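You operate a simulated robot arm through the tools that you are given. There is no shell and no other tool.

The job below is to be done with a simulated robot arm. You get a single attempt, and the scene is never put back.

TASK
Dry the red bowl, then nest the yellow and blue bowls in it.
Fine: use the yellow cloth and put it back; the blue bowl sits inside the yellow one.

It is judged by the outcome, as a careful person would: the job done as asked, and still so three seconds after it is handed in. It fails if anything else is knocked over, pushed out of place, dropped, spilled or broken. Flat cloth is picked up by pressing the open fingertips on it (5 to 10 N) and closing them slowly along it; thin cloth reads only 2 to 8 mm in the jaws.

THE ROBOT
A 7-joint arm with a fingered hand, fixed in place. Base frame: the origin is at the foot of the arm, x ahead of it, y to its left, z up; the work surface is at about z = 0.9. Units: m, rad, N and s.
Its first joint turns from -2.897 to 2.897 rad. Payload 4.7 kg.
Tool frame: the origin (TCP) lies between the finger pads and is the grasp point; the fingertips stand 0.036 m ahead of it; z points along the fingers, y is the line along which they close. Largest opening 0.12 m; the body of the gripper starts 0.042 m behind the TCP. The gripper is a hand of 5 fingers: y runs from the thumb to the fingers, the wrist lies at [-0.018, -0.122, -0.21] in the tool frame, and closing takes about 1.5 s.
Orientation is that of the tool frame in the base frame, as a unit quaternion [x, y, z, w]. With the fingers straight down and the wrist toward the robot, the tool's x, y and z point along [0, 1, 0], [1, 0, 0] and [0, 0, -1] of the base frame.

THE INTERFACE
- The arm moves only by the tool step_arm. Its argument "rows" is a list that holds one entry, the list of rows, each a list of 7 numbers: the shift along the base's x, y, z in m, then the turn, a rotation vector about the base's x, y, z in rad, then the gripper command, from -1 (shut) to 1 (fully open), values between in proportion. In form: [[[dx, dy, dz, ax, ay, az, jaw], ...]]. A call has 1 to 20 rows; each row shifts and turns the commanded pose from where the row before left it. Each row takes 0.2 s and may step no farther than 0.05 m and 0.15 rad from the row before; otherwise, or with a gripper value out of range, the whole call is refused. A pose out of reach is approached as far as the arm can. The call stops where the force on the tool passes 60 N (or 10 N more than at its start, if that is more) or the arm is blocked; 0.2 s more then pass. Each finger travels about 0.045 m/s and halts on what it meets, pressing with about 27 N; the grip force reading is that of the motor and also rises with nothing between the fingers. The clock runs only during rows and for 0.2 s after the last one: add rows that do not move to give the fingers time. It gives the time, the measured TCP pose, the force on the tool (base axes), the opening and the grip force at its end, in the units of the frame above (readings bear some noise), with the torque about the TCP (base axes, N m) and any sound that the robot's microphone picked up.
- Cameras (640 x 400 px; columns grow to the right, rows downward): "scene" is fixed at [0.3964, 0.4963, 1.6954]; the picture's right is [-0.64, -0.77, 0.00], its down [-0.72, 0.60, -0.34] and it looks along [0.26, -0.22, -0.94] (base axes); focal length 332 px, centre (320, 200). "wrist" rides on the gripper at [0.073, -0.091, -0.143] in the tool frame; the picture's right is [-0.80, 0.28, -0.53], its down [-0.53, -0.73, 0.42] and it looks along [-0.27, 0.62, 0.74] (tool axes); focal length 234 px, centre (320, 200). There is no depth. A picture from a camera that has moved, and an enlarged one, comes with that camera's place and axes in the base frame and with its lens. The place of the scene camera against the robot may be out by one fixed shift of up to 0.025 m in any direction.
- capture(camera): a new picture of that camera. No time passes.
- hand_shape(shape): the hand has 5 fingers and takes this shape, open, in about a second: jaw (thumb against the fingers, like two jaws); tri (thumb and two fingers); tip (a fingertip pinch); poke (one finger out to press); point (the index stretched); flat (the hand flat); cup (the hand cupped); fist (a fist). The gripper value then closes the fingers along that shape, each until it touches; the sizes above hold for jaw. It gives what a move gives, with no picture.
- inspect(camera, box): a new picture of the part [left, top, right, bottom] of that camera's present view, enlarged. No time passes.
- sign_off(): hands the job in; it is judged then, once.

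Places have to be worked out from the pictures, the camera data and where the tool is seen. Open the gripper and draw the arm clear of the work before you hand the job in, unless the task says otherwise.

The tools are called after ">>>" as a command line: name --argument value ..., lists and objects as JSON in quotes. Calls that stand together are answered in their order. step_arm: Moves the arm, as the interface text tells. Its arguments: {"type":"object","properties":{"rows":{"type":"array","items":{"type":"array","items":{"type":"array","items":{"type":"number"}}}}},"required":["rows"]} The other tools are called the same way: hand_shape (shape) gives the hand a shape; capture (camera) takes a picture; inspect (camera, box) takes an enlarged picture of a part of a camera's view; sign_off () hands the job in.

At the start:

```text
clock: 0.0
tool_pos: [0.4692, 0.4021, 1.2872]
tcp_rot: [0.708, 0.707, 0.001, 0.0]
ft_force: [-0.2, -0.6, 0.5]
ft_torque: [0.0, 0.02, -0.04]
opening: 0.1196
finger_force: 0.1
shape: jaw
```

scene: 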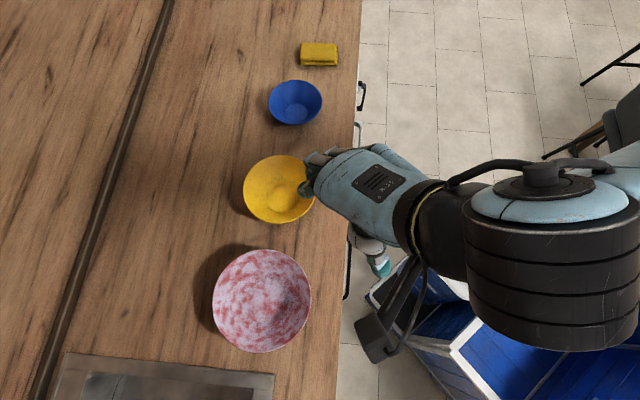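
wrist: 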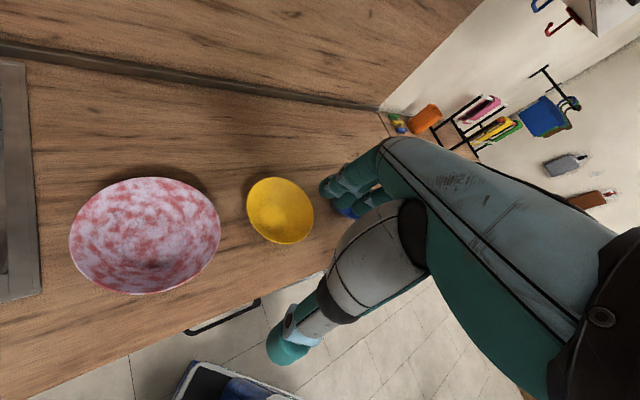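

I'll look more closely at the objects before moving: the cloth at the far end, the two small bowls, and the blotchy red bowl.

>>> inspect --camera "scene" --box '[240, 20, 380, 130]'

>>> inspect --camera "scene" --box '[190, 130, 350, 250]'

>>> inspect --camera "scene" --box '[180, 235, 350, 365]'

>>> inspect --camera "wrist" --box '[40, 140, 360, 340]'

```text
3.64 times, centred on (310, 75) of scene
camera zoom: at [0.3964, 0.4963, 1.6954], right [-0.64, -0.77, 0.0], down [-0.72, 0.6, -0.34], along [0.26, -0.22, -0.94], focal length 1206 px, centre (356, 654)
```

zoom: 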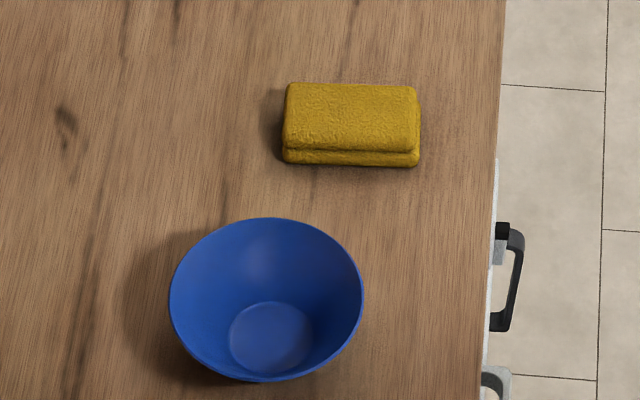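

```text
3.33 times, centred on (270, 190) of scene
camera zoom: at [0.3964, 0.4963, 1.6954], right [-0.64, -0.77, 0.0], down [-0.72, 0.6, -0.34], along [0.26, -0.22, -0.94], focal length 1105 px, centre (487, 233)
```

zoom: 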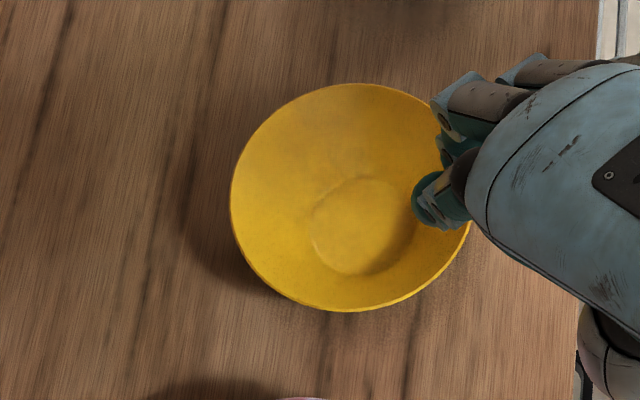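

```text
3.08 times, centred on (265, 300) of scene
camera zoom: at [0.3964, 0.4963, 1.6954], right [-0.64, -0.77, 0.0], down [-0.72, 0.6, -0.34], along [0.26, -0.22, -0.94], focal length 1020 px, centre (489, -108)
```

zoom: 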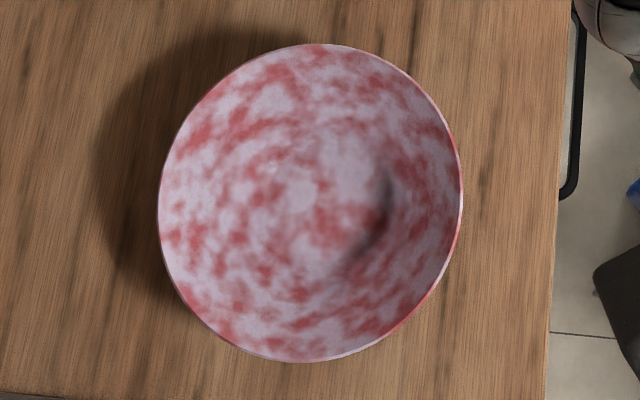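

```text
2.00 times, centred on (200, 240) of wrist
camera zoom: at [0.3786, 0.4755, 1.4297], right [0.28, -0.8, 0.53], down [-0.73, -0.53, -0.42], along [0.62, -0.27, -0.74], focal length 468 px, centre (560, 120)
```

zoom: 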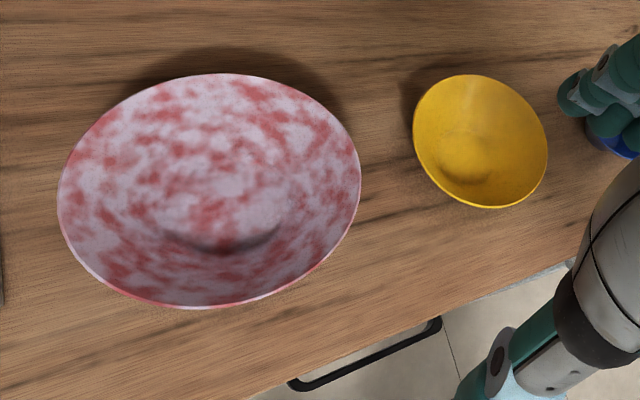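

The cloth is a small folded pad about 0.11 x 0.07 m near (0.96, 0.03), and the red bowl looks covered in a whitish wet film. I'll carry the open hand, high over the bowls, to near the cloth and yaw it about -0.69 rad so the fingers will close across the pad's short side, then look with the wrist camera.

>>> step_arm --rows '[[[0.0294, -0.0194, -0.0098, 0, 0, -0.049, 1], [0.0294, -0.0194, -0.0098, 0, 0, -0.049, 1], [0.0294, -0.0194, -0.0098, 0, 0, -0.049, 1], [0.0294, -0.0194, -0.0098, 0, 0, -0.049, 1], [0.0294, -0.0194, -0.0098, 0, 0, -0.049, 1], [0.0294, -0.0194, -0.0098, 0, 0, -0.049, 1], [0.0294, -0.0194, -0.0098, 0, 0, -0.049, 1], [0.0294, -0.0194, -0.0098, 0, 0, -0.049, 1], [0.0294, -0.0194, -0.0098, 0, 0, -0.049, 1], [0.0294, -0.0194, -0.0098, 0, 0, -0.049, 1], [0.0294, -0.0194, -0.0098, 0, 0, -0.049, 1], [0.0294, -0.0194, -0.0098, 0, 0, -0.049, 1], [0.0294, -0.0194, -0.0098, 0, 0, -0.049, 1], [0.0294, -0.0194, -0.0098, 0, 0, -0.049, 1], [0, 0, 0, 0, 0, 0, 1], [0, 0, 0, 0, 0, 0, 1]]]'

>>> capture --camera "wrist"

>>> capture --camera "scene"

```text
clock: 3.4
tool_pos: [0.8831, 0.1325, 1.1495]
tcp_rot: [0.904, 0.427, -0.001, 0.0]
ft_force: [0.1, -0.1, 0.0]
ft_torque: [0.0, -0.02, 0.01]
opening: 0.12
finger_force: 0.0
shape: jaw
```

```text
taken
camera wrist: at [0.8589, 0.2473, 1.2921], right [-0.29, -0.8, 0.53], down [-0.9, 0.05, -0.42], along [0.31, -0.6, -0.74], focal length 234 px, centre (320, 200)
```

wrist: 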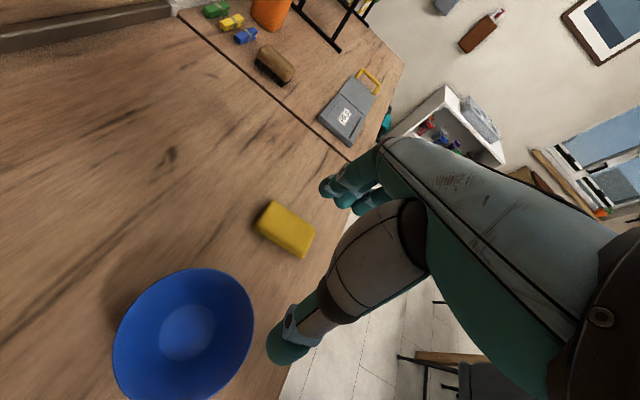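

```text
taken
```

scene: 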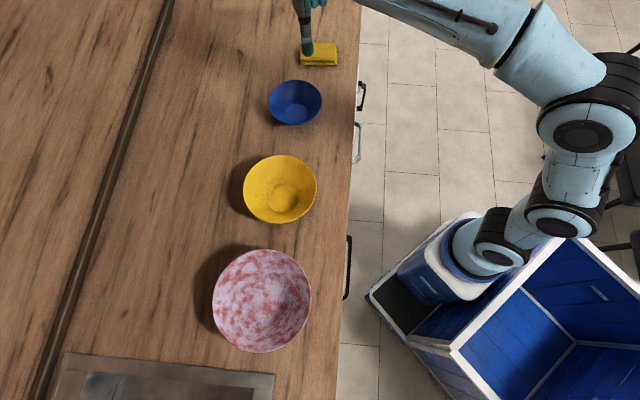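

The wrist view shows the cloth on the left, between the thumb and the blue bowl. I'll enlarge it to get its corners and orientation.

>>> inspect --camera "wrist" --box '[230, 180, 342, 250]'

>>> inspect --camera "wrist" --box '[90, 250, 330, 400]'

```text
5.71 times, centred on (286, 215) of wrist
camera zoom: at [0.8589, 0.2473, 1.2921], right [-0.29, -0.8, 0.53], down [-0.9, 0.05, -0.42], along [0.31, -0.6, -0.74], focal length 1338 px, centre (514, 114)
```

zoom: 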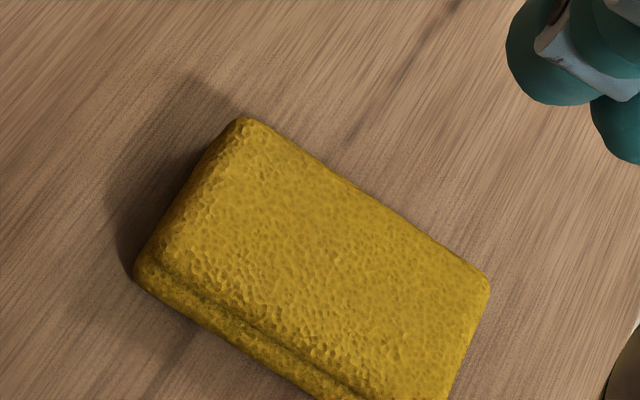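

```text
2.67 times, centred on (210, 325) of wrist
camera zoom: at [0.8589, 0.2473, 1.2921], right [-0.29, -0.8, 0.53], down [-0.9, 0.05, -0.42], along [0.31, -0.6, -0.74], focal length 624 px, centre (613, -133)
```

zoom: 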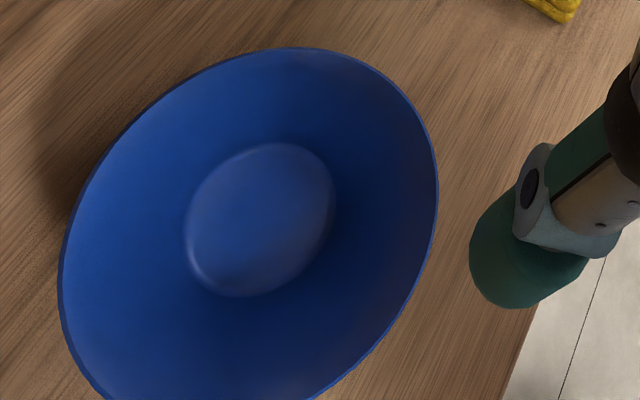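

The cloth's centre works out to about (0.965, 0.037), with its short axis near (0.74, -0.67) and its top near z = 0.92. I'll move above it with a small yaw correction, stopping with the fingertips about 6 cm over the table to check.

>>> step_arm --rows '[[[0.0205, -0.0239, 0, 0, 0, -0.0125, 1], [0.0205, -0.0239, 0, 0, 0, -0.0125, 1], [0.0205, -0.0239, -0.01, 0, 0, -0.0125, 1], [0.0205, -0.0239, -0.02, 0, 0, -0.0125, 1], [0, 0, -0.04, 0, 0, 0, 1], [0, 0, -0.04, 0, 0, 0, 1], [0, 0, -0.03, 0, 0, 0, 1], [0, 0, 0, 0, 0, 0, 1], [0, 0, 0, 0, 0, 0, 1]]]'

>>> capture --camera "wrist"

>>> inspect --camera "scene" --box '[240, 0, 400, 100]'

```text
clock: 5.4
tool_pos: [0.9636, 0.0374, 1.0099]
tcp_rot: [0.914, 0.405, 0.0, 0.0]
ft_force: [-1.1, -0.1, -0.3]
ft_torque: [0.01, 0.02, 0.02]
opening: 0.1196
finger_force: 0.1
shape: jaw
```

```text
taken
camera wrist: at [0.9447, 0.153, 1.1532], right [-0.33, -0.78, 0.53], down [-0.9, 0.1, -0.42], along [0.28, -0.61, -0.74], focal length 234 px, centre (320, 200)
```

wrist: 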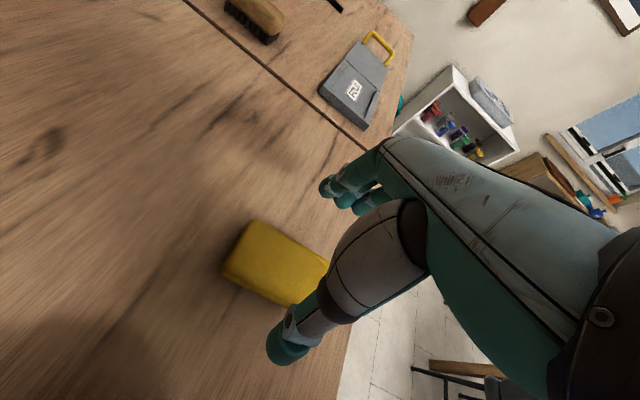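

```text
4.00 times, centred on (320, 50) of scene
camera zoom: at [0.3964, 0.4963, 1.6954], right [-0.64, -0.77, 0.0], down [-0.72, 0.6, -0.34], along [0.26, -0.22, -0.94], focal length 1326 px, centre (320, 800)
```

zoom: 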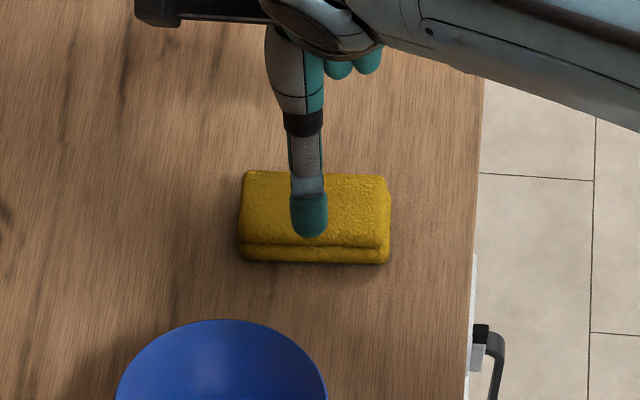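

The TCP sits over the cloth's centre, with thumb and fingers astride its short sides. I'll lower until the fingertips are about 6 mm above the table.

>>> step_arm --rows '[[[0.0005, 0.0006, -0.03, 0, 0, 0, 1], [0.0005, 0.0006, -0.02, 0, 0, 0, 1], [0, 0, -0.01, 0, 0, 0, 1], [0, 0, -0.007, 0, 0, 0, 1], [0, 0, 0, 0, 0, 0, 1]]]'

>>> capture --camera "wrist"

>>> inspect --camera "scene" --box '[240, 0, 400, 100]'

```text
clock: 6.6
tool_pos: [0.9657, 0.0366, 0.9423]
tcp_rot: [0.915, 0.404, 0.0, -0.001]
ft_force: [0.6, 0.1, 0.1]
ft_torque: [0.06, 0.02, -0.02]
opening: 0.1195
finger_force: 0.0
shape: jaw
```

```text
taken
camera wrist: at [0.9462, 0.1526, 1.0864], right [-0.33, -0.78, 0.53], down [-0.9, 0.1, -0.42], along [0.28, -0.61, -0.74], focal length 234 px, centre (320, 200)
```

wrist: 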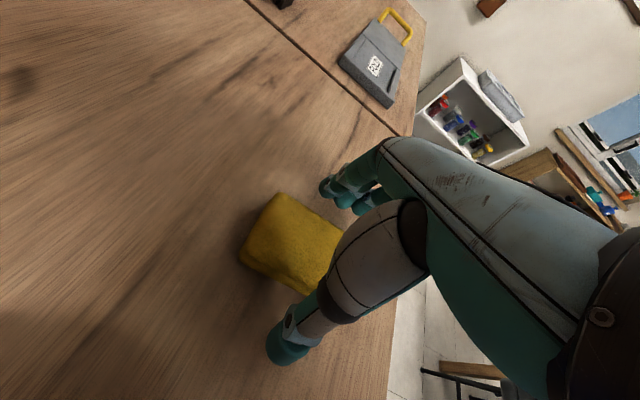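

```text
4.00 times, centred on (320, 50) of scene
camera zoom: at [0.3964, 0.4963, 1.6954], right [-0.64, -0.77, 0.0], down [-0.72, 0.6, -0.34], along [0.26, -0.22, -0.94], focal length 1326 px, centre (320, 800)
```

zoom: 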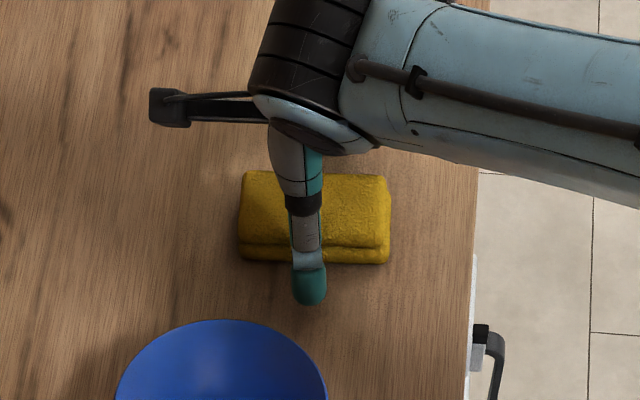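

The fingers straddle the pad without touching anything. Now I'll close slowly and watch where the opening settles.

>>> step_arm --rows '[[[0, 0, 0, 0, 0, 0, 0.7], [0, 0, 0, 0, 0, 0, 0.5], [0, 0, 0, 0, 0, 0, 0.3], [0, 0, 0, 0, 0, 0, 0.2], [0, 0, 0, 0, 0, 0, 0.1], [0, 0, 0, 0, 0, 0, 0.0], [0, 0, 0, 0, 0, 0, -0.1], [0, 0, 0, 0, 0, 0, -0.2], [0, 0, 0, 0, 0, 0, -0.3], [0, 0, 0, 0, 0, 0, -0.4], [0, 0, 0, 0, 0, 0, -0.4], [0, 0, 0, 0, 0, 0, -0.4]]]'

>>> capture --camera "wrist"

>>> inspect --camera "scene" --box '[240, 0, 400, 100]'

```text
clock: 9.2
tool_pos: [0.9649, 0.0364, 0.9431]
tcp_rot: [0.914, 0.405, 0.001, 0.0]
ft_force: [-0.5, 0.1, -0.9]
ft_torque: [-0.01, -0.03, 0.02]
opening: 0.0581
finger_force: 26.9
shape: jaw
```

```text
taken
camera wrist: at [0.9462, 0.1526, 1.0863], right [-0.33, -0.78, 0.53], down [-0.9, 0.1, -0.42], along [0.28, -0.61, -0.74], focal length 234 px, centre (320, 200)
```

wrist: 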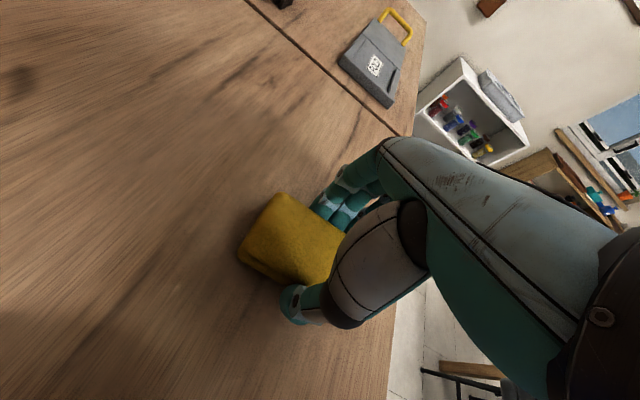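

```text
4.00 times, centred on (320, 50) of scene
camera zoom: at [0.3964, 0.4963, 1.6954], right [-0.64, -0.77, 0.0], down [-0.72, 0.6, -0.34], along [0.26, -0.22, -0.94], focal length 1326 px, centre (320, 800)
```

zoom: 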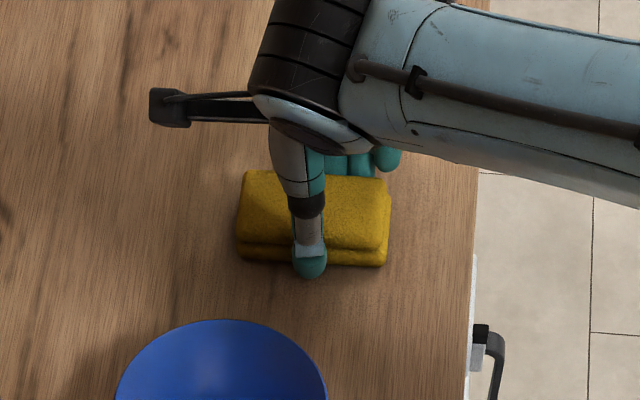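

The jaws stopped at 58 mm with about 27 N, so the pad is held across its short side. I'll remember this pose (0.965, 0.0365, 0.943) for putting it back, and lift it now.

>>> step_arm --rows '[[[0, 0, 0.01, 0, 0, 0, -0.5], [0, 0, 0.02, 0, 0, 0, -0.5], [0, 0, 0.03, 0, 0, 0, -0.5], [0, 0, 0.04, 0, 0, 0, -0.5], [0, 0, 0.05, 0, 0, 0, -0.5], [0, 0, 0.05, 0, 0, 0, -0.5], [0, 0, 0, 0, 0, 0, -0.5]]]'

>>> capture --camera "wrist"

>>> capture --camera "scene"

```text
clock: 10.8
tool_pos: [0.9648, 0.0358, 1.1441]
tcp_rot: [0.914, 0.405, 0.0, 0.0]
ft_force: [-0.4, 0.7, 0.4]
ft_torque: [0.01, 0.0, 0.06]
opening: 0.058
finger_force: 27.4
shape: jaw
```

```text
taken
camera wrist: at [0.9454, 0.1517, 1.2881], right [-0.33, -0.78, 0.53], down [-0.9, 0.1, -0.42], along [0.28, -0.61, -0.74], focal length 234 px, centre (320, 200)
```

wrist: 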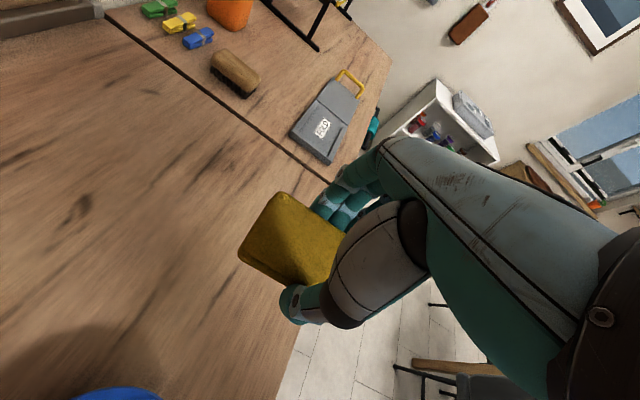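

```text
taken
```

scene: 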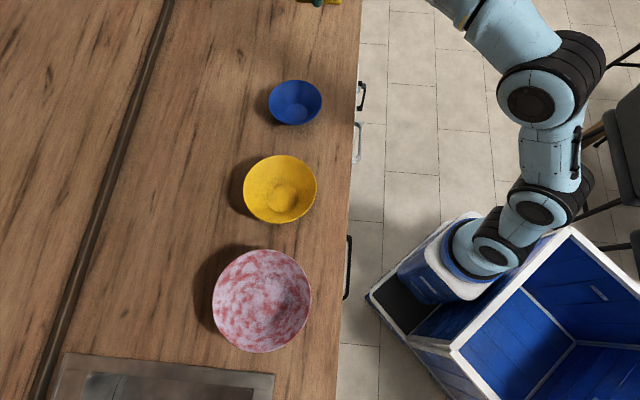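

The pad is held firmly (58 mm, 27 N). I'll carry it high to a viewpoint near (0.40, 0.42, 1.22), turning back to yaw 0, to measure the red bowl with the wrist camera.

>>> step_arm --rows '[[[-0.0353, 0.024, 0.0048, 0, 0, 0.046, -0.5], [-0.0353, 0.024, 0.0048, 0, 0, 0.046, -0.5], [-0.0353, 0.024, 0.0048, 0, 0, 0.046, -0.5], [-0.0353, 0.024, 0.0048, 0, 0, 0.046, -0.5], [-0.0353, 0.024, 0.0048, 0, 0, 0.046, -0.5], [-0.0353, 0.024, 0.0048, 0, 0, 0.046, -0.5], [-0.0353, 0.024, 0.0048, 0, 0, 0.046, -0.5], [-0.0353, 0.024, 0.0048, 0, 0, 0.046, -0.5], [-0.0353, 0.024, 0.0048, 0, 0, 0.046, -0.5], [-0.0353, 0.024, 0.0048, 0, 0, 0.046, -0.5], [-0.0353, 0.024, 0.0048, 0, 0, 0.046, -0.5], [-0.0353, 0.024, 0.0048, 0, 0, 0.046, -0.5], [-0.0353, 0.024, 0.0048, 0, 0, 0.046, -0.5], [-0.0353, 0.024, 0.0048, 0, 0, 0.046, -0.5], [-0.0353, 0.024, 0.0048, 0, 0, 0.046, -0.5], [-0.0353, 0.024, 0.0048, 0, 0, 0.046, -0.5], [0, 0, 0, 0, 0, 0, -0.5], [0, 0, 0, 0, 0, 0, -0.5]]]'

>>> capture --camera "wrist"

>>> inspect --camera "wrist" --box '[110, 120, 270, 270]'

>>> capture --camera "scene"

```text
clock: 14.6
tool_pos: [0.4005, 0.4209, 1.217]
tcp_rot: [0.707, 0.707, 0.001, 0.0]
ft_force: [0.5, -0.2, -0.7]
ft_torque: [0.01, 0.02, 0.0]
opening: 0.0583
finger_force: 26.8
shape: jaw
```

```text
taken
camera wrist: at [0.3097, 0.4941, 1.3606], right [0.28, -0.8, 0.53], down [-0.73, -0.53, -0.42], along [0.62, -0.27, -0.74], focal length 234 px, centre (320, 200)
```

wrist: 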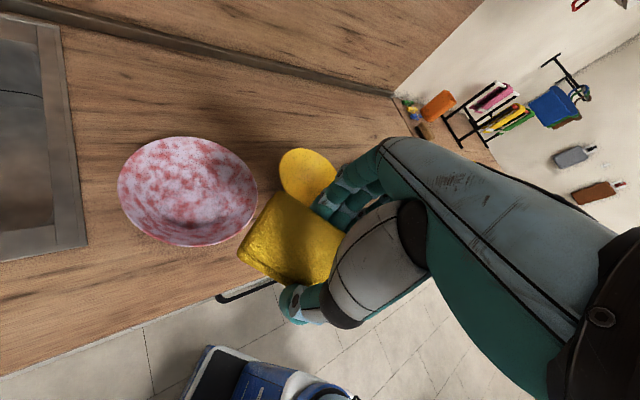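

```text
2.67 times, centred on (190, 195) of wrist
camera zoom: at [0.3097, 0.4941, 1.3606], right [0.28, -0.8, 0.53], down [-0.73, -0.53, -0.42], along [0.62, -0.27, -0.74], focal length 624 px, centre (667, 213)
```

zoom: 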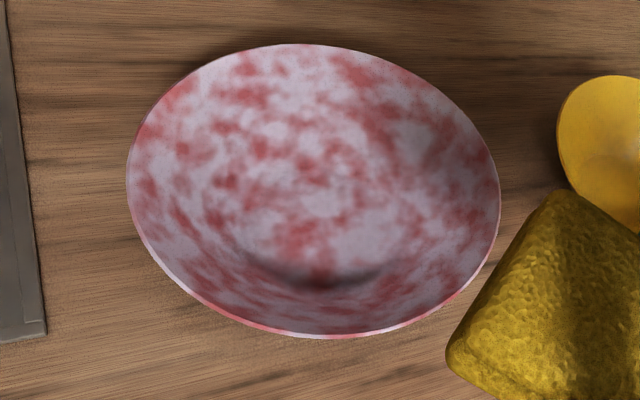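

```text
taken
```

scene: 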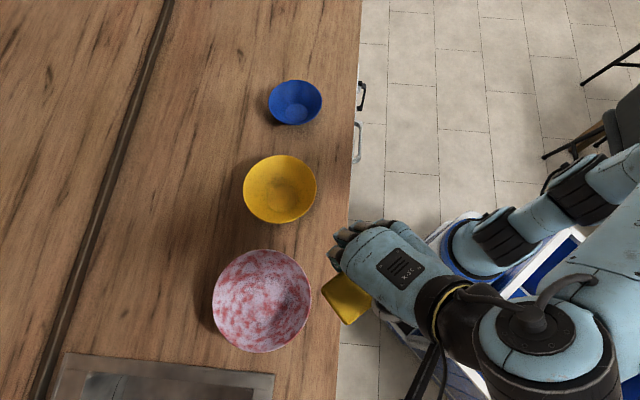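

The rim fits a clean circle: centre about (0.508, 0.563), radius 0.10, rim near z 0.978, with a bowl bottom about 0.05 in radius. I'll bring the pad over the centre and partway into the bowl, then look.

>>> step_arm --rows '[[[0.0215, 0.0283, -0.0234, 0, 0, 0, -0.5], [0.0215, 0.0283, -0.0234, 0, 0, 0, -0.5], [0.0215, 0.0283, -0.0234, 0, 0, 0, -0.5], [0.0215, 0.0283, -0.0234, 0, 0, 0, -0.5], [0.0215, 0.0283, -0.0234, 0, 0, 0, -0.5], [0, 0, -0.03, 0, 0, 0, -0.5], [0, 0, -0.03, 0, 0, 0, -0.5], [0, 0, -0.03, 0, 0, 0, -0.5], [0, 0, 0, 0, 0, 0, -0.5], [0, 0, 0, 0, 0, 0, -0.5]]]'

>>> capture --camera "wrist"

>>> capture --camera "scene"

```text
clock: 16.8
tool_pos: [0.5077, 0.5629, 1.0142]
tcp_rot: [0.707, 0.707, 0.0, 0.0]
ft_force: [0.3, -1.2, -0.7]
ft_torque: [-0.01, 0.02, -0.03]
opening: 0.0582
finger_force: 27.0
shape: jaw
```

```text
taken
camera wrist: at [0.4163, 0.635, 1.1572], right [0.28, -0.8, 0.53], down [-0.73, -0.53, -0.42], along [0.62, -0.27, -0.74], focal length 234 px, centre (320, 200)
```

wrist: 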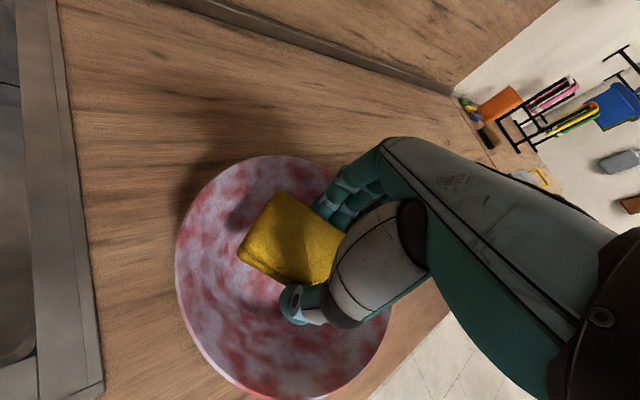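

```text
taken
```

scene: 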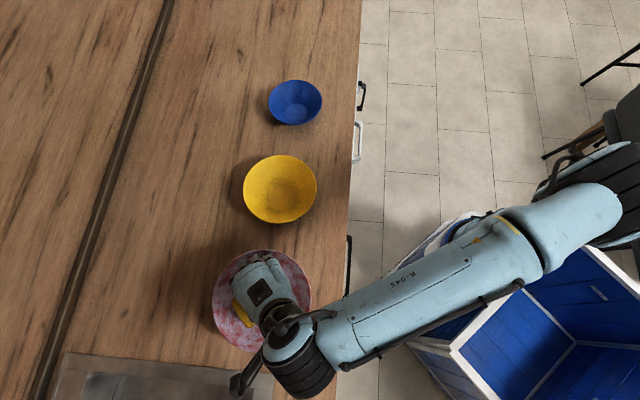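

The pad is centred in the bowl with no contact. I'll lower it slowly toward the bottom, checking the force.

>>> step_arm --rows '[[[0, 0, -0.015, 0, 0, 0, -0.5], [0, 0, -0.015, 0, 0, 0, -0.5], [0, 0, -0.006, 0, 0, 0, -0.5], [0, 0, -0.004, 0, 0, 0, -0.5], [0, 0, 0, 0, 0, 0, -0.5]]]'

```text
clock: 18.0
tool_pos: [0.5066, 0.563, 0.979]
tcp_rot: [0.706, 0.708, 0.005, -0.001]
ft_force: [4.5, 1.9, 49.2]
ft_torque: [-0.23, -0.15, 0.18]
opening: 0.06
finger_force: 27.0
shape: jaw
```

Contact came earlier than expected: 49 N at z 0.979, which is too much. I'll back off upward at once.

>>> step_arm --rows '[[[0, 0, 0.004, 0, 0, 0, -0.5], [0, 0, 0.002, 0, 0, 0, -0.5]]]'

>>> capture --camera "wrist"

>>> inspect --camera "wrist" --box '[150, 120, 410, 400]'

>>> inspect --camera "scene" --box '[180, 235, 350, 365]'

```text
clock: 18.6
tool_pos: [0.5058, 0.5615, 0.9786]
tcp_rot: [0.707, 0.707, 0.0, -0.001]
ft_force: [8.5, 7.3, 32.8]
ft_torque: [0.04, -0.3, 0.29]
opening: 0.0599
finger_force: 27.1
shape: jaw
```

```text
taken
camera wrist: at [0.415, 0.6344, 1.1218], right [0.28, -0.8, 0.52], down [-0.73, -0.53, -0.42], along [0.62, -0.27, -0.74], focal length 234 px, centre (320, 200)
```

wrist: 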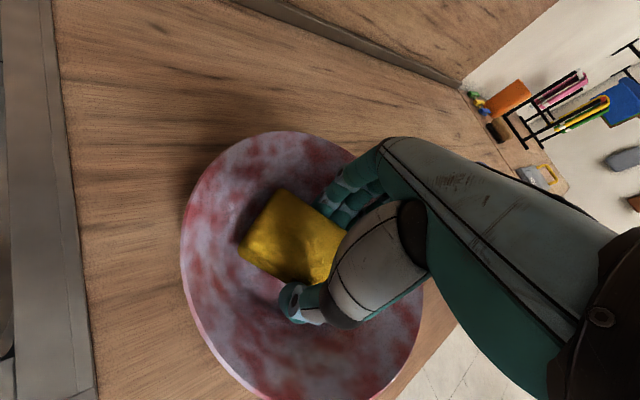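

```text
1.43 times, centred on (280, 260) of wrist
camera zoom: at [0.415, 0.6344, 1.1218], right [0.28, -0.8, 0.52], down [-0.73, -0.53, -0.42], along [0.62, -0.27, -0.74], focal length 334 px, centre (377, 114)
```

zoom: 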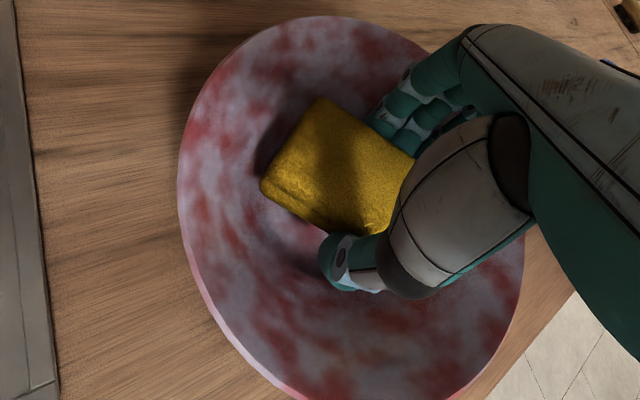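

```text
3.08 times, centred on (265, 300) of scene
camera zoom: at [0.3964, 0.4963, 1.6954], right [-0.64, -0.77, 0.0], down [-0.72, 0.6, -0.34], along [0.26, -0.22, -0.94], focal length 1020 px, centre (489, -108)
```

zoom: 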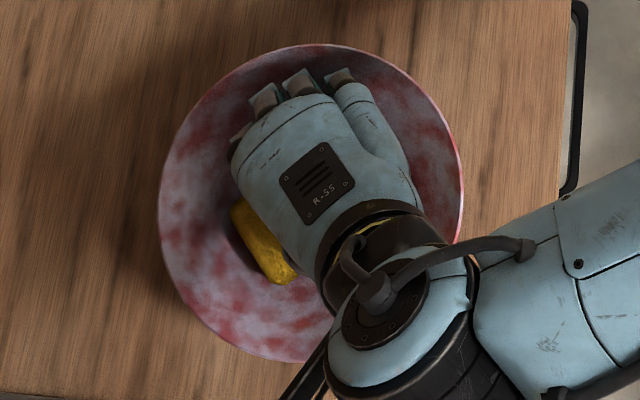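

Still 33 N, so I'll raise a bit more until only a light contact remains.

>>> step_arm --rows '[[[0, 0, 0.003, 0, 0, 0, -0.5], [0, 0, 0, 0, 0, 0, -0.5]]]'

```text
clock: 19.2
tool_pos: [0.5065, 0.5612, 0.9797]
tcp_rot: [0.707, 0.707, -0.002, 0.002]
ft_force: [4.4, 5.0, 13.1]
ft_torque: [0.13, -0.13, 0.14]
opening: 0.0599
finger_force: 26.9
shape: jaw
```

About 13 N now, with a side force of about 5 N suggesting the bowl's centre is slightly toward +x+y. I'll ease up a hair, shift a millimetre that way and turn the pad in place by about 0.6 rad as a test wipe.

>>> step_arm --rows '[[[0.0008, 0.0008, 0.0005, 0, 0, 0.1, -0.5], [0, 0, 0, 0, 0, 0.1, -0.5], [0, 0, 0, 0, 0, 0.1, -0.5], [0, 0, 0, 0, 0, 0.1, -0.5], [0, 0, 0, 0, 0, 0.1, -0.5], [0, 0, 0, 0, 0, 0.1, -0.5]]]'

>>> inspect --camera "wrist" --box '[150, 120, 410, 400]'

```text
clock: 20.6
tool_pos: [0.5082, 0.5634, 0.9818]
tcp_rot: [0.466, 0.885, 0.0, 0.0]
ft_force: [-0.1, 0.3, -0.2]
ft_torque: [-0.03, 0.03, -0.07]
opening: 0.0586
finger_force: 26.6
shape: jaw
```

```text
1.43 times, centred on (280, 260) of wrist
camera zoom: at [0.3917, 0.5715, 1.1244], right [0.69, -0.5, 0.53], down [-0.3, -0.85, -0.42], along [0.66, 0.13, -0.74], focal length 334 px, centre (377, 114)
```

zoom: 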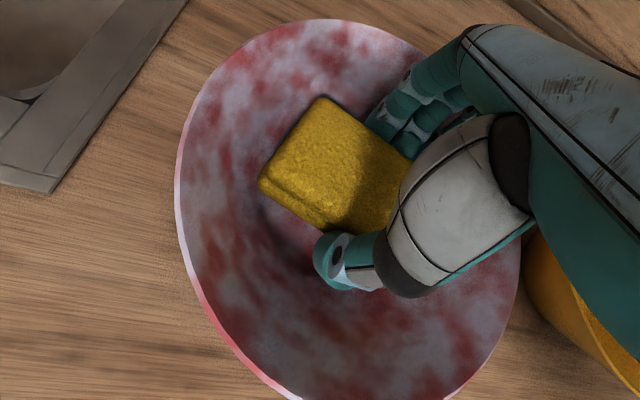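

The contact has gone (0 N) after the turn, so I'll lower in 1 mm steps to regain light contact.

>>> step_arm --rows '[[[0, 0, -0.001, 0, 0, 0, -0.5], [0, 0, -0.001, 0, 0, 0, -0.5], [0, 0, -0.0005, 0, 0, 0, -0.5]]]'

```text
clock: 21.4
tool_pos: [0.5092, 0.5622, 0.9783]
tcp_rot: [0.467, 0.884, 0.001, 0.0]
ft_force: [0.7, 0.5, 7.8]
ft_torque: [-0.13, -0.01, -0.02]
opening: 0.0585
finger_force: 27.4
shape: jaw
```

8 N of light contact. I'll rotate the pad in place by +0.9 rad to wipe this ring.

>>> step_arm --rows '[[[0, 0, 0, 0, 0, 0.1, -0.5], [0, 0, 0, 0, 0, 0.1, -0.5], [0, 0, 0, 0, 0, 0.1, -0.5], [0, 0, 0, 0, 0, 0.1, -0.5], [0, 0, 0, 0, 0, 0.1, -0.5], [0, 0, 0, 0, 0, 0.1, -0.5], [0, 0, 0, 0, 0, 0.1, -0.5], [0, 0, 0, 0, 0, 0.1, -0.5], [0, 0, 0, 0, 0, 0.1, -0.5]]]'

>>> capture --camera "wrist"

>>> inspect --camera "scene" --box '[180, 235, 350, 365]'

```text
clock: 23.4
tool_pos: [0.5077, 0.5631, 0.9797]
tcp_rot: [0.035, 0.999, 0.001, 0.0]
ft_force: [1.8, 0.0, 12.7]
ft_torque: [-0.11, -0.01, -0.43]
opening: 0.0581
finger_force: 27.1
shape: jaw
```

```text
taken
camera wrist: at [0.4292, 0.4771, 1.1227], right [0.82, 0.22, 0.53], down [0.48, -0.77, -0.43], along [0.31, 0.6, -0.74], focal length 234 px, centre (320, 200)
```

wrist: 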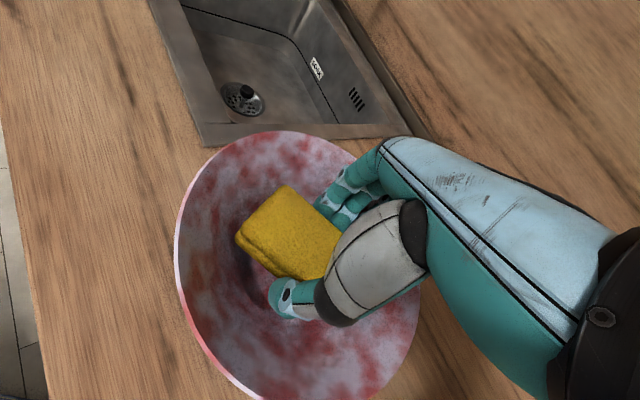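

```text
3.08 times, centred on (265, 300) of scene
camera zoom: at [0.3964, 0.4963, 1.6954], right [-0.64, -0.77, 0.0], down [-0.72, 0.6, -0.34], along [0.26, -0.22, -0.94], focal length 1020 px, centre (489, -108)
```

zoom: 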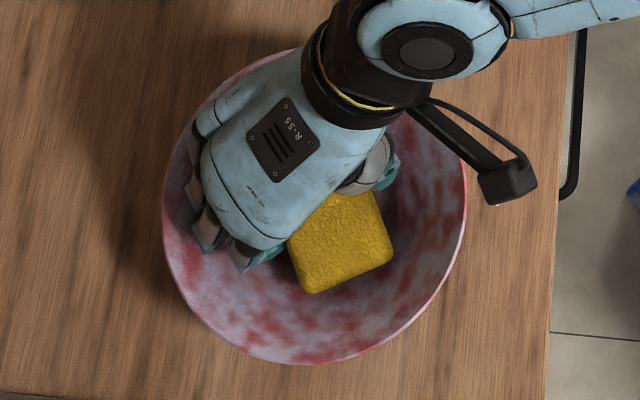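

Nothing obvious can be seen under the hand. I'll lift the pad clear toward (0.40, 0.42, 1.2) and look at what the test wipe changed.

>>> step_arm --rows '[[[0, 0, 0.03, 0, 0, 0, -0.5], [0, 0, 0.05, 0, 0, 0, -0.5], [0, 0, 0.05, 0, 0, -0.1, -0.5], [-0.025, -0.035, 0.02, 0, 0, -0.14, -0.5], [-0.025, -0.035, 0.02, 0, 0, -0.14, -0.5], [-0.025, -0.035, 0.02, 0, 0, -0.14, -0.5], [-0.025, -0.035, 0.02, 0, 0, -0.14, -0.5], [0, 0, 0, 0, 0, -0.14, -0.5], [0, 0, 0, 0, 0, -0.1, -0.5], [0, 0, 0, 0, 0, 0, -0.5]]]'

>>> capture --camera "wrist"

>>> inspect --camera "scene" --box '[180, 235, 350, 365]'

```text
clock: 25.6
tool_pos: [0.4078, 0.4214, 1.1895]
tcp_rot: [0.468, 0.884, 0.0, 0.0]
ft_force: [0.5, 0.3, -0.9]
ft_torque: [-0.04, 0.02, -0.04]
opening: 0.0576
finger_force: 26.6
shape: jaw
```

```text
taken
camera wrist: at [0.2913, 0.4309, 1.3322], right [0.68, -0.51, 0.53], down [-0.3, -0.85, -0.42], along [0.66, 0.13, -0.74], focal length 234 px, centre (320, 200)
```

wrist: 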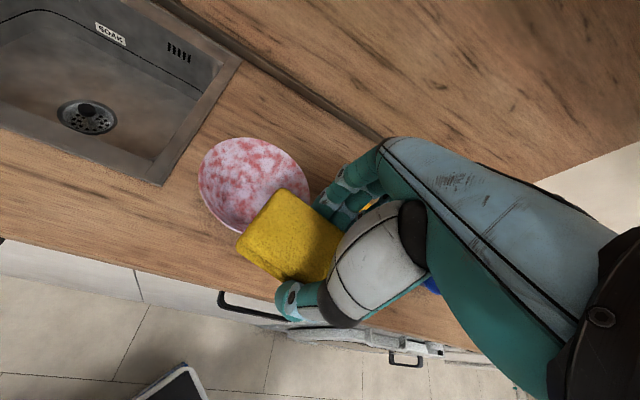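

```text
3.08 times, centred on (265, 300) of scene
camera zoom: at [0.3964, 0.4963, 1.6954], right [-0.64, -0.77, 0.0], down [-0.72, 0.6, -0.34], along [0.26, -0.22, -0.94], focal length 1020 px, centre (489, -108)
```

zoom: 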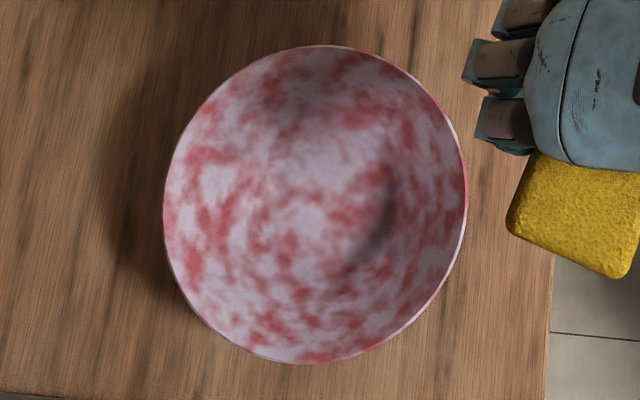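

The blotch pattern looks turned about 50°, so the bowl rotated along with the pad rather than being wiped. I'll zoom in closer to see whether any film came off.

>>> inspect --camera "scene" --box '[205, 245, 315, 355]'

>>> inspect --camera "wrist" --box '[185, 130, 325, 240]'

```text
3.64 times, centred on (260, 300) of scene
camera zoom: at [0.3964, 0.4963, 1.6954], right [-0.64, -0.77, 0.0], down [-0.72, 0.6, -0.34], along [0.26, -0.22, -0.94], focal length 1206 px, centre (538, -164)
```

zoom: 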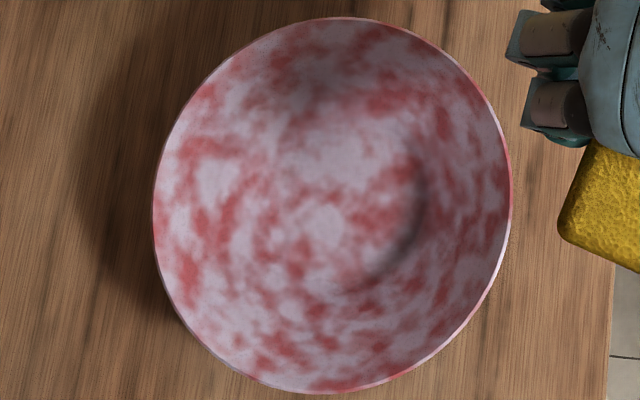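

```text
3.64 times, centred on (255, 185) of wrist
camera zoom: at [0.2913, 0.4309, 1.3322], right [0.68, -0.51, 0.53], down [-0.3, -0.85, -0.42], along [0.66, 0.13, -0.74], focal length 852 px, centre (556, 254)
```

zoom: 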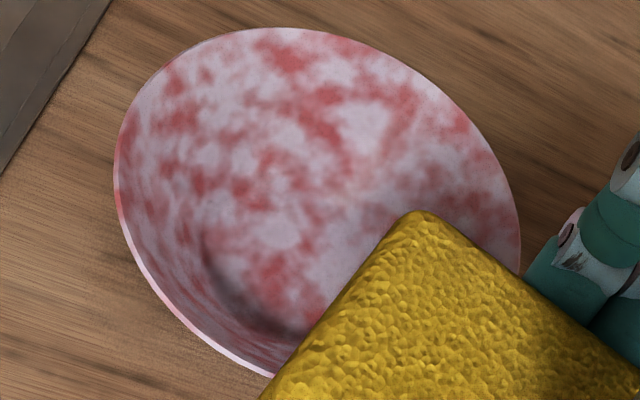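

No clear wiping yet, since a flat pad just spins the bowl. A better way is to tilt the pad about 45° so its end edge acts as a wiper that can reach the bottom and lie flush on the wall. I'll tilt and hover it over the bowl's centre.

>>> step_arm --rows '[[[0.017, 0.0222, 0, -0.108, -0.074, 0, -0.5], [0.017, 0.0222, 0, -0.108, -0.074, 0, -0.5], [0.017, 0.0222, -0.02, -0.108, -0.074, 0, -0.5], [0.017, 0.0222, -0.03, -0.108, -0.074, 0, -0.5], [0.017, 0.0222, -0.03, -0.108, -0.074, 0, -0.5], [0.017, 0.0222, -0.03, -0.108, -0.074, 0, -0.5], [0, 0, -0.01, 0, 0, 0, -0.5], [0, 0, 0, 0, 0, 0, -0.5], [0, 0, 0, 0, 0, 0, -0.5]]]'

>>> capture --camera "wrist"

>>> inspect --camera "scene" --box '[180, 235, 350, 365]'

```text
clock: 27.6
tool_pos: [0.5098, 0.5562, 1.0692]
tcp_rot: [0.431, 0.817, -0.179, 0.338]
ft_force: [0.0, 0.4, -0.9]
ft_torque: [-0.01, 0.0, -0.05]
opening: 0.0576
finger_force: 26.6
shape: jaw
```

```text
taken
camera wrist: at [0.3483, 0.6307, 1.119], right [0.34, 0.0, 0.94], down [-0.22, -0.97, 0.08], along [0.91, -0.23, -0.33], focal length 234 px, centre (320, 200)
```

wrist: 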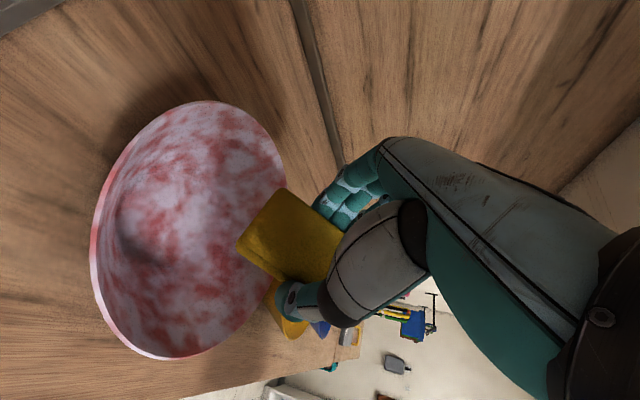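

```text
3.08 times, centred on (265, 300) of scene
camera zoom: at [0.3964, 0.4963, 1.6954], right [-0.64, -0.77, 0.0], down [-0.72, 0.6, -0.34], along [0.26, -0.22, -0.94], focal length 1020 px, centre (489, -108)
```

zoom: 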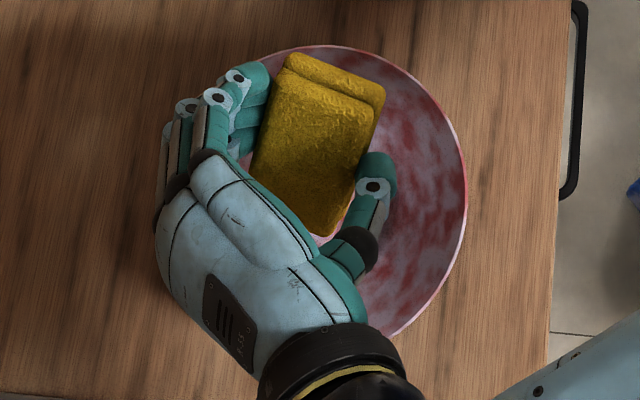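

The pad is tilted with its lower end edge over the bowl's middle. I'll lower to about 2 cm above the expected bottom, then feel for contact in small steps.

>>> step_arm --rows '[[[0, 0, -0.03, 0, 0, 0, -0.5], [0, 0, -0.02, 0, 0, 0, -0.5], [0, 0, -0.01, 0, 0, 0, -0.5], [0, 0, -0.004, 0, 0, 0, -0.5], [0, 0, 0, 0, 0, 0, -0.5]]]'

>>> capture --camera "wrist"

```text
clock: 28.8
tool_pos: [0.5113, 0.5563, 1.0065]
tcp_rot: [0.431, 0.817, -0.178, 0.339]
ft_force: [0.9, 0.0, -0.2]
ft_torque: [0.03, 0.04, -0.01]
opening: 0.0578
finger_force: 27.0
shape: jaw
```

```text
taken
camera wrist: at [0.3488, 0.6315, 1.0554], right [0.34, 0.0, 0.94], down [-0.22, -0.97, 0.08], along [0.91, -0.23, -0.33], focal length 234 px, centre (320, 200)
```

wrist: 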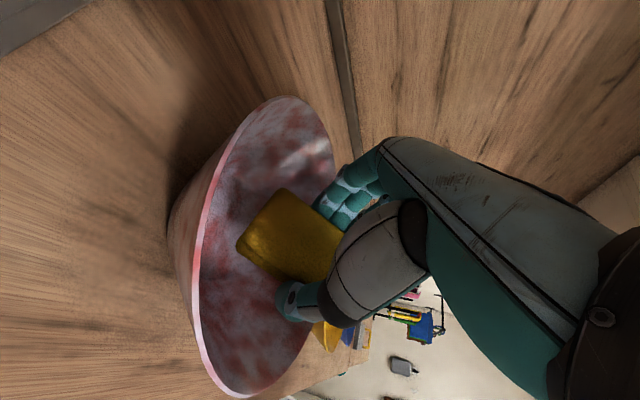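

The outside of the bowl is visible from here, so I'll zoom in to see whether it is wet too and what the profile is like.

>>> inspect --camera "wrist" --box '[140, 80, 340, 400]'

```text
1.25 times, centred on (240, 240) of wrist
camera zoom: at [0.3488, 0.6315, 1.0554], right [0.34, 0.0, 0.94], down [-0.22, -0.97, 0.08], along [0.91, -0.23, -0.33], focal length 293 px, centre (420, 150)
```

zoom: 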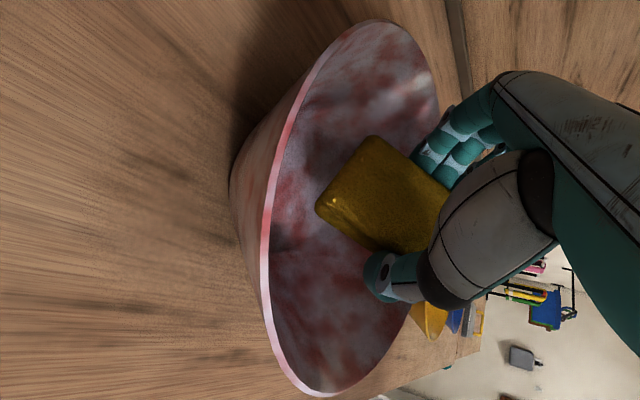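

>>> inspect --camera "wrist" --box '[150, 110, 250, 290]'

>>> inspect --camera "wrist" --box '[220, 90, 340, 210]'

```text
2.22 times, centred on (200, 200) of wrist
camera zoom: at [0.3488, 0.6315, 1.0554], right [0.34, 0.0, 0.94], down [-0.22, -0.97, 0.08], along [0.91, -0.23, -0.33], focal length 520 px, centre (587, 200)
```

zoom: 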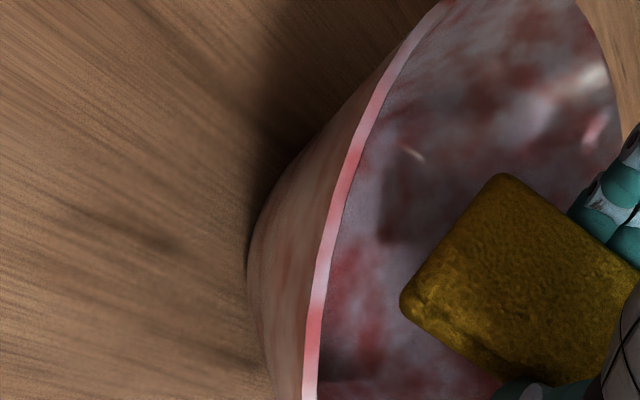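

```text
3.33 times, centred on (280, 150) of wrist
camera zoom: at [0.3488, 0.6315, 1.0554], right [0.34, 0.0, 0.94], down [-0.22, -0.97, 0.08], along [0.91, -0.23, -0.33], focal length 781 px, centre (453, 367)
```

zoom: 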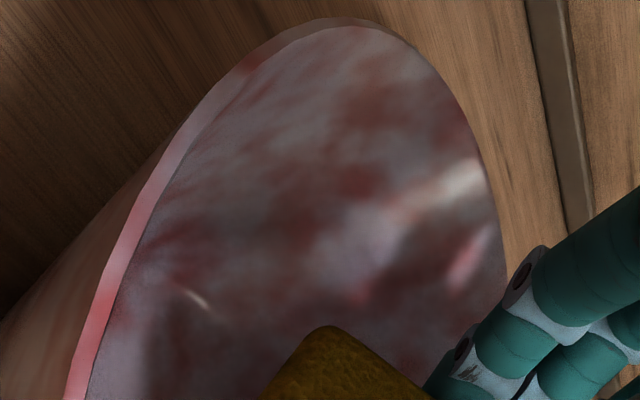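

The film texture covers inside and rim alike. Now I'll feel for the bottom in small steps.

>>> step_arm --rows '[[[0, 0, -0.004, 0, 0, 0, -0.5], [0, 0, -0.004, 0, 0, 0, -0.5], [0, 0, -0.003, 0, 0, 0, -0.5], [0, 0, 0, 0, 0, 0, -0.5]]]'

```text
clock: 29.8
tool_pos: [0.5114, 0.5568, 0.9942]
tcp_rot: [0.431, 0.817, -0.178, 0.339]
ft_force: [-0.4, 0.2, -0.6]
ft_torque: [0.0, -0.03, -0.01]
opening: 0.0577
finger_force: 27.0
shape: jaw
```

>>> step_arm --rows '[[[0, 0, -0.002, 0, 0, 0, -0.5], [0, 0, -0.002, 0, 0, 0, -0.5], [0, 0, -0.002, 0, 0, 0, -0.5]]]'

```text
clock: 30.6
tool_pos: [0.5106, 0.5563, 0.989]
tcp_rot: [0.432, 0.817, -0.178, 0.338]
ft_force: [0.7, 0.2, -0.8]
ft_torque: [0.02, -0.04, -0.02]
opening: 0.0576
finger_force: 27.2
shape: jaw
```

No contact yet at an edge height of about 0.921; continuing down gently.

>>> step_arm --rows '[[[0, 0, -0.002, 0, 0, 0, -0.5], [0, 0, -0.001, 0, 0, 0, -0.5]]]'

```text
clock: 31.2
tool_pos: [0.5117, 0.5572, 0.9841]
tcp_rot: [0.431, 0.817, -0.178, 0.338]
ft_force: [0.6, -0.9, 0.2]
ft_torque: [0.02, 0.02, -0.01]
opening: 0.0578
finger_force: 26.7
shape: jaw
```

>>> step_arm --rows '[[[0, 0, -0.002, 0, 0, 0, -0.5], [0, 0, -0.001, 0, 0, 0, -0.5]]]'

```text
clock: 31.8
tool_pos: [0.5104, 0.5568, 0.982]
tcp_rot: [0.431, 0.817, -0.178, 0.338]
ft_force: [0.4, 0.6, -0.8]
ft_torque: [0.01, 0.01, 0.0]
opening: 0.0576
finger_force: 27.1
shape: jaw
```

>>> step_arm --rows '[[[0, 0, -0.002, 0, 0, 0, -0.5], [0, 0, -0.001, 0, 0, 0, -0.5]]]'

```text
clock: 32.4
tool_pos: [0.5106, 0.5559, 0.9804]
tcp_rot: [0.431, 0.817, -0.18, 0.338]
ft_force: [1.1, 0.4, 3.0]
ft_torque: [0.04, -0.02, -0.03]
opening: 0.0573
finger_force: 26.8
shape: jaw
```

Contact at 3 N, so the bowl's inside bottom is at about z 0.912. I'll slide the edge back and forth along the pad's axis by about 2 cm and watch the forces.

>>> step_arm --rows '[[[0.0028, -0.0041, 0, 0, 0, 0, -0.5], [0.0028, -0.0041, 0, 0, 0, 0, -0.5], [0.0028, -0.0041, 0, 0, 0, 0, -0.5], [0.0028, -0.0041, 0, 0, 0, 0, -0.5]]]'

```text
clock: 33.4
tool_pos: [0.5208, 0.5405, 0.9794]
tcp_rot: [0.431, 0.818, -0.177, 0.338]
ft_force: [-1.0, 2.8, 4.6]
ft_torque: [-0.12, 0.15, -0.09]
opening: 0.0578
finger_force: 27.1
shape: jaw
```

The friction is about 3 N against the motion at 4.6 N press. I'll sweep back across the bottom the other way and then check whether the bowl moved.

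>>> step_arm --rows '[[[-0.0028, 0.0041, 0, 0, 0, 0, -0.5], [-0.0028, 0.0041, 0, 0, 0, 0, -0.5], [-0.0028, 0.0041, 0, 0, 0, 0, -0.5], [-0.0028, 0.0041, 0, 0, 0, 0, -0.5], [-0.0028, 0.0041, 0, 0, 0, 0, -0.5], [-0.0028, 0.0041, 0, 0, 0, 0, -0.5], [-0.0028, 0.0041, 0, 0, 0, 0, -0.5]]]'

>>> inspect --camera "scene" --box '[180, 235, 350, 365]'

>>> inspect --camera "wrist" --box '[140, 80, 340, 400]'

```text
clock: 35.0
tool_pos: [0.5024, 0.5682, 0.9804]
tcp_rot: [0.431, 0.817, -0.179, 0.339]
ft_force: [0.0, 0.1, -0.1]
ft_torque: [-0.02, 0.0, 0.02]
opening: 0.0578
finger_force: 27.2
shape: jaw
```

```text
3.08 times, centred on (265, 300) of scene
camera zoom: at [0.3964, 0.4963, 1.6954], right [-0.64, -0.77, 0.0], down [-0.72, 0.6, -0.34], along [0.26, -0.22, -0.94], focal length 1020 px, centre (489, -108)
```

zoom: 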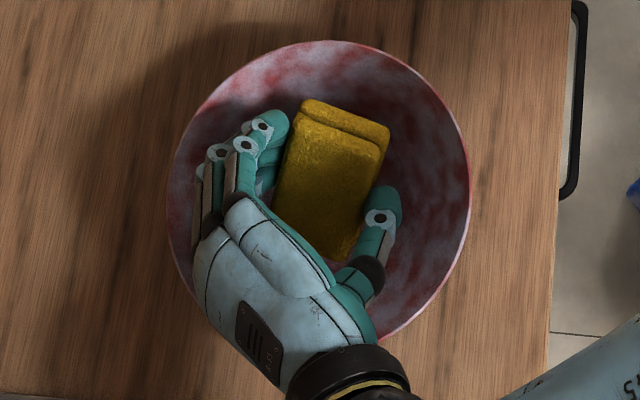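

```text
1.25 times, centred on (240, 240) of wrist
camera zoom: at [0.3397, 0.6433, 1.0289], right [0.34, 0.0, 0.94], down [-0.22, -0.97, 0.08], along [0.91, -0.23, -0.33], focal length 293 px, centre (420, 150)
```

zoom: 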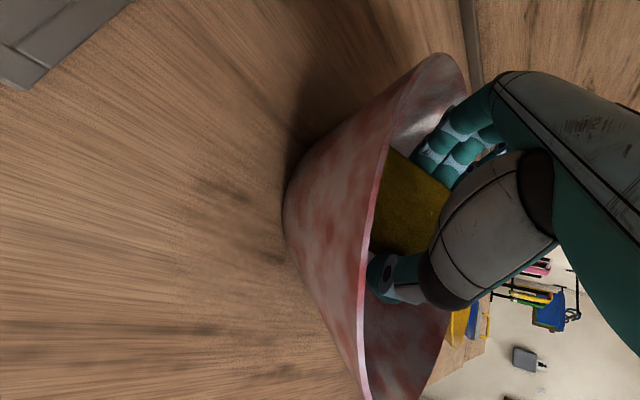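

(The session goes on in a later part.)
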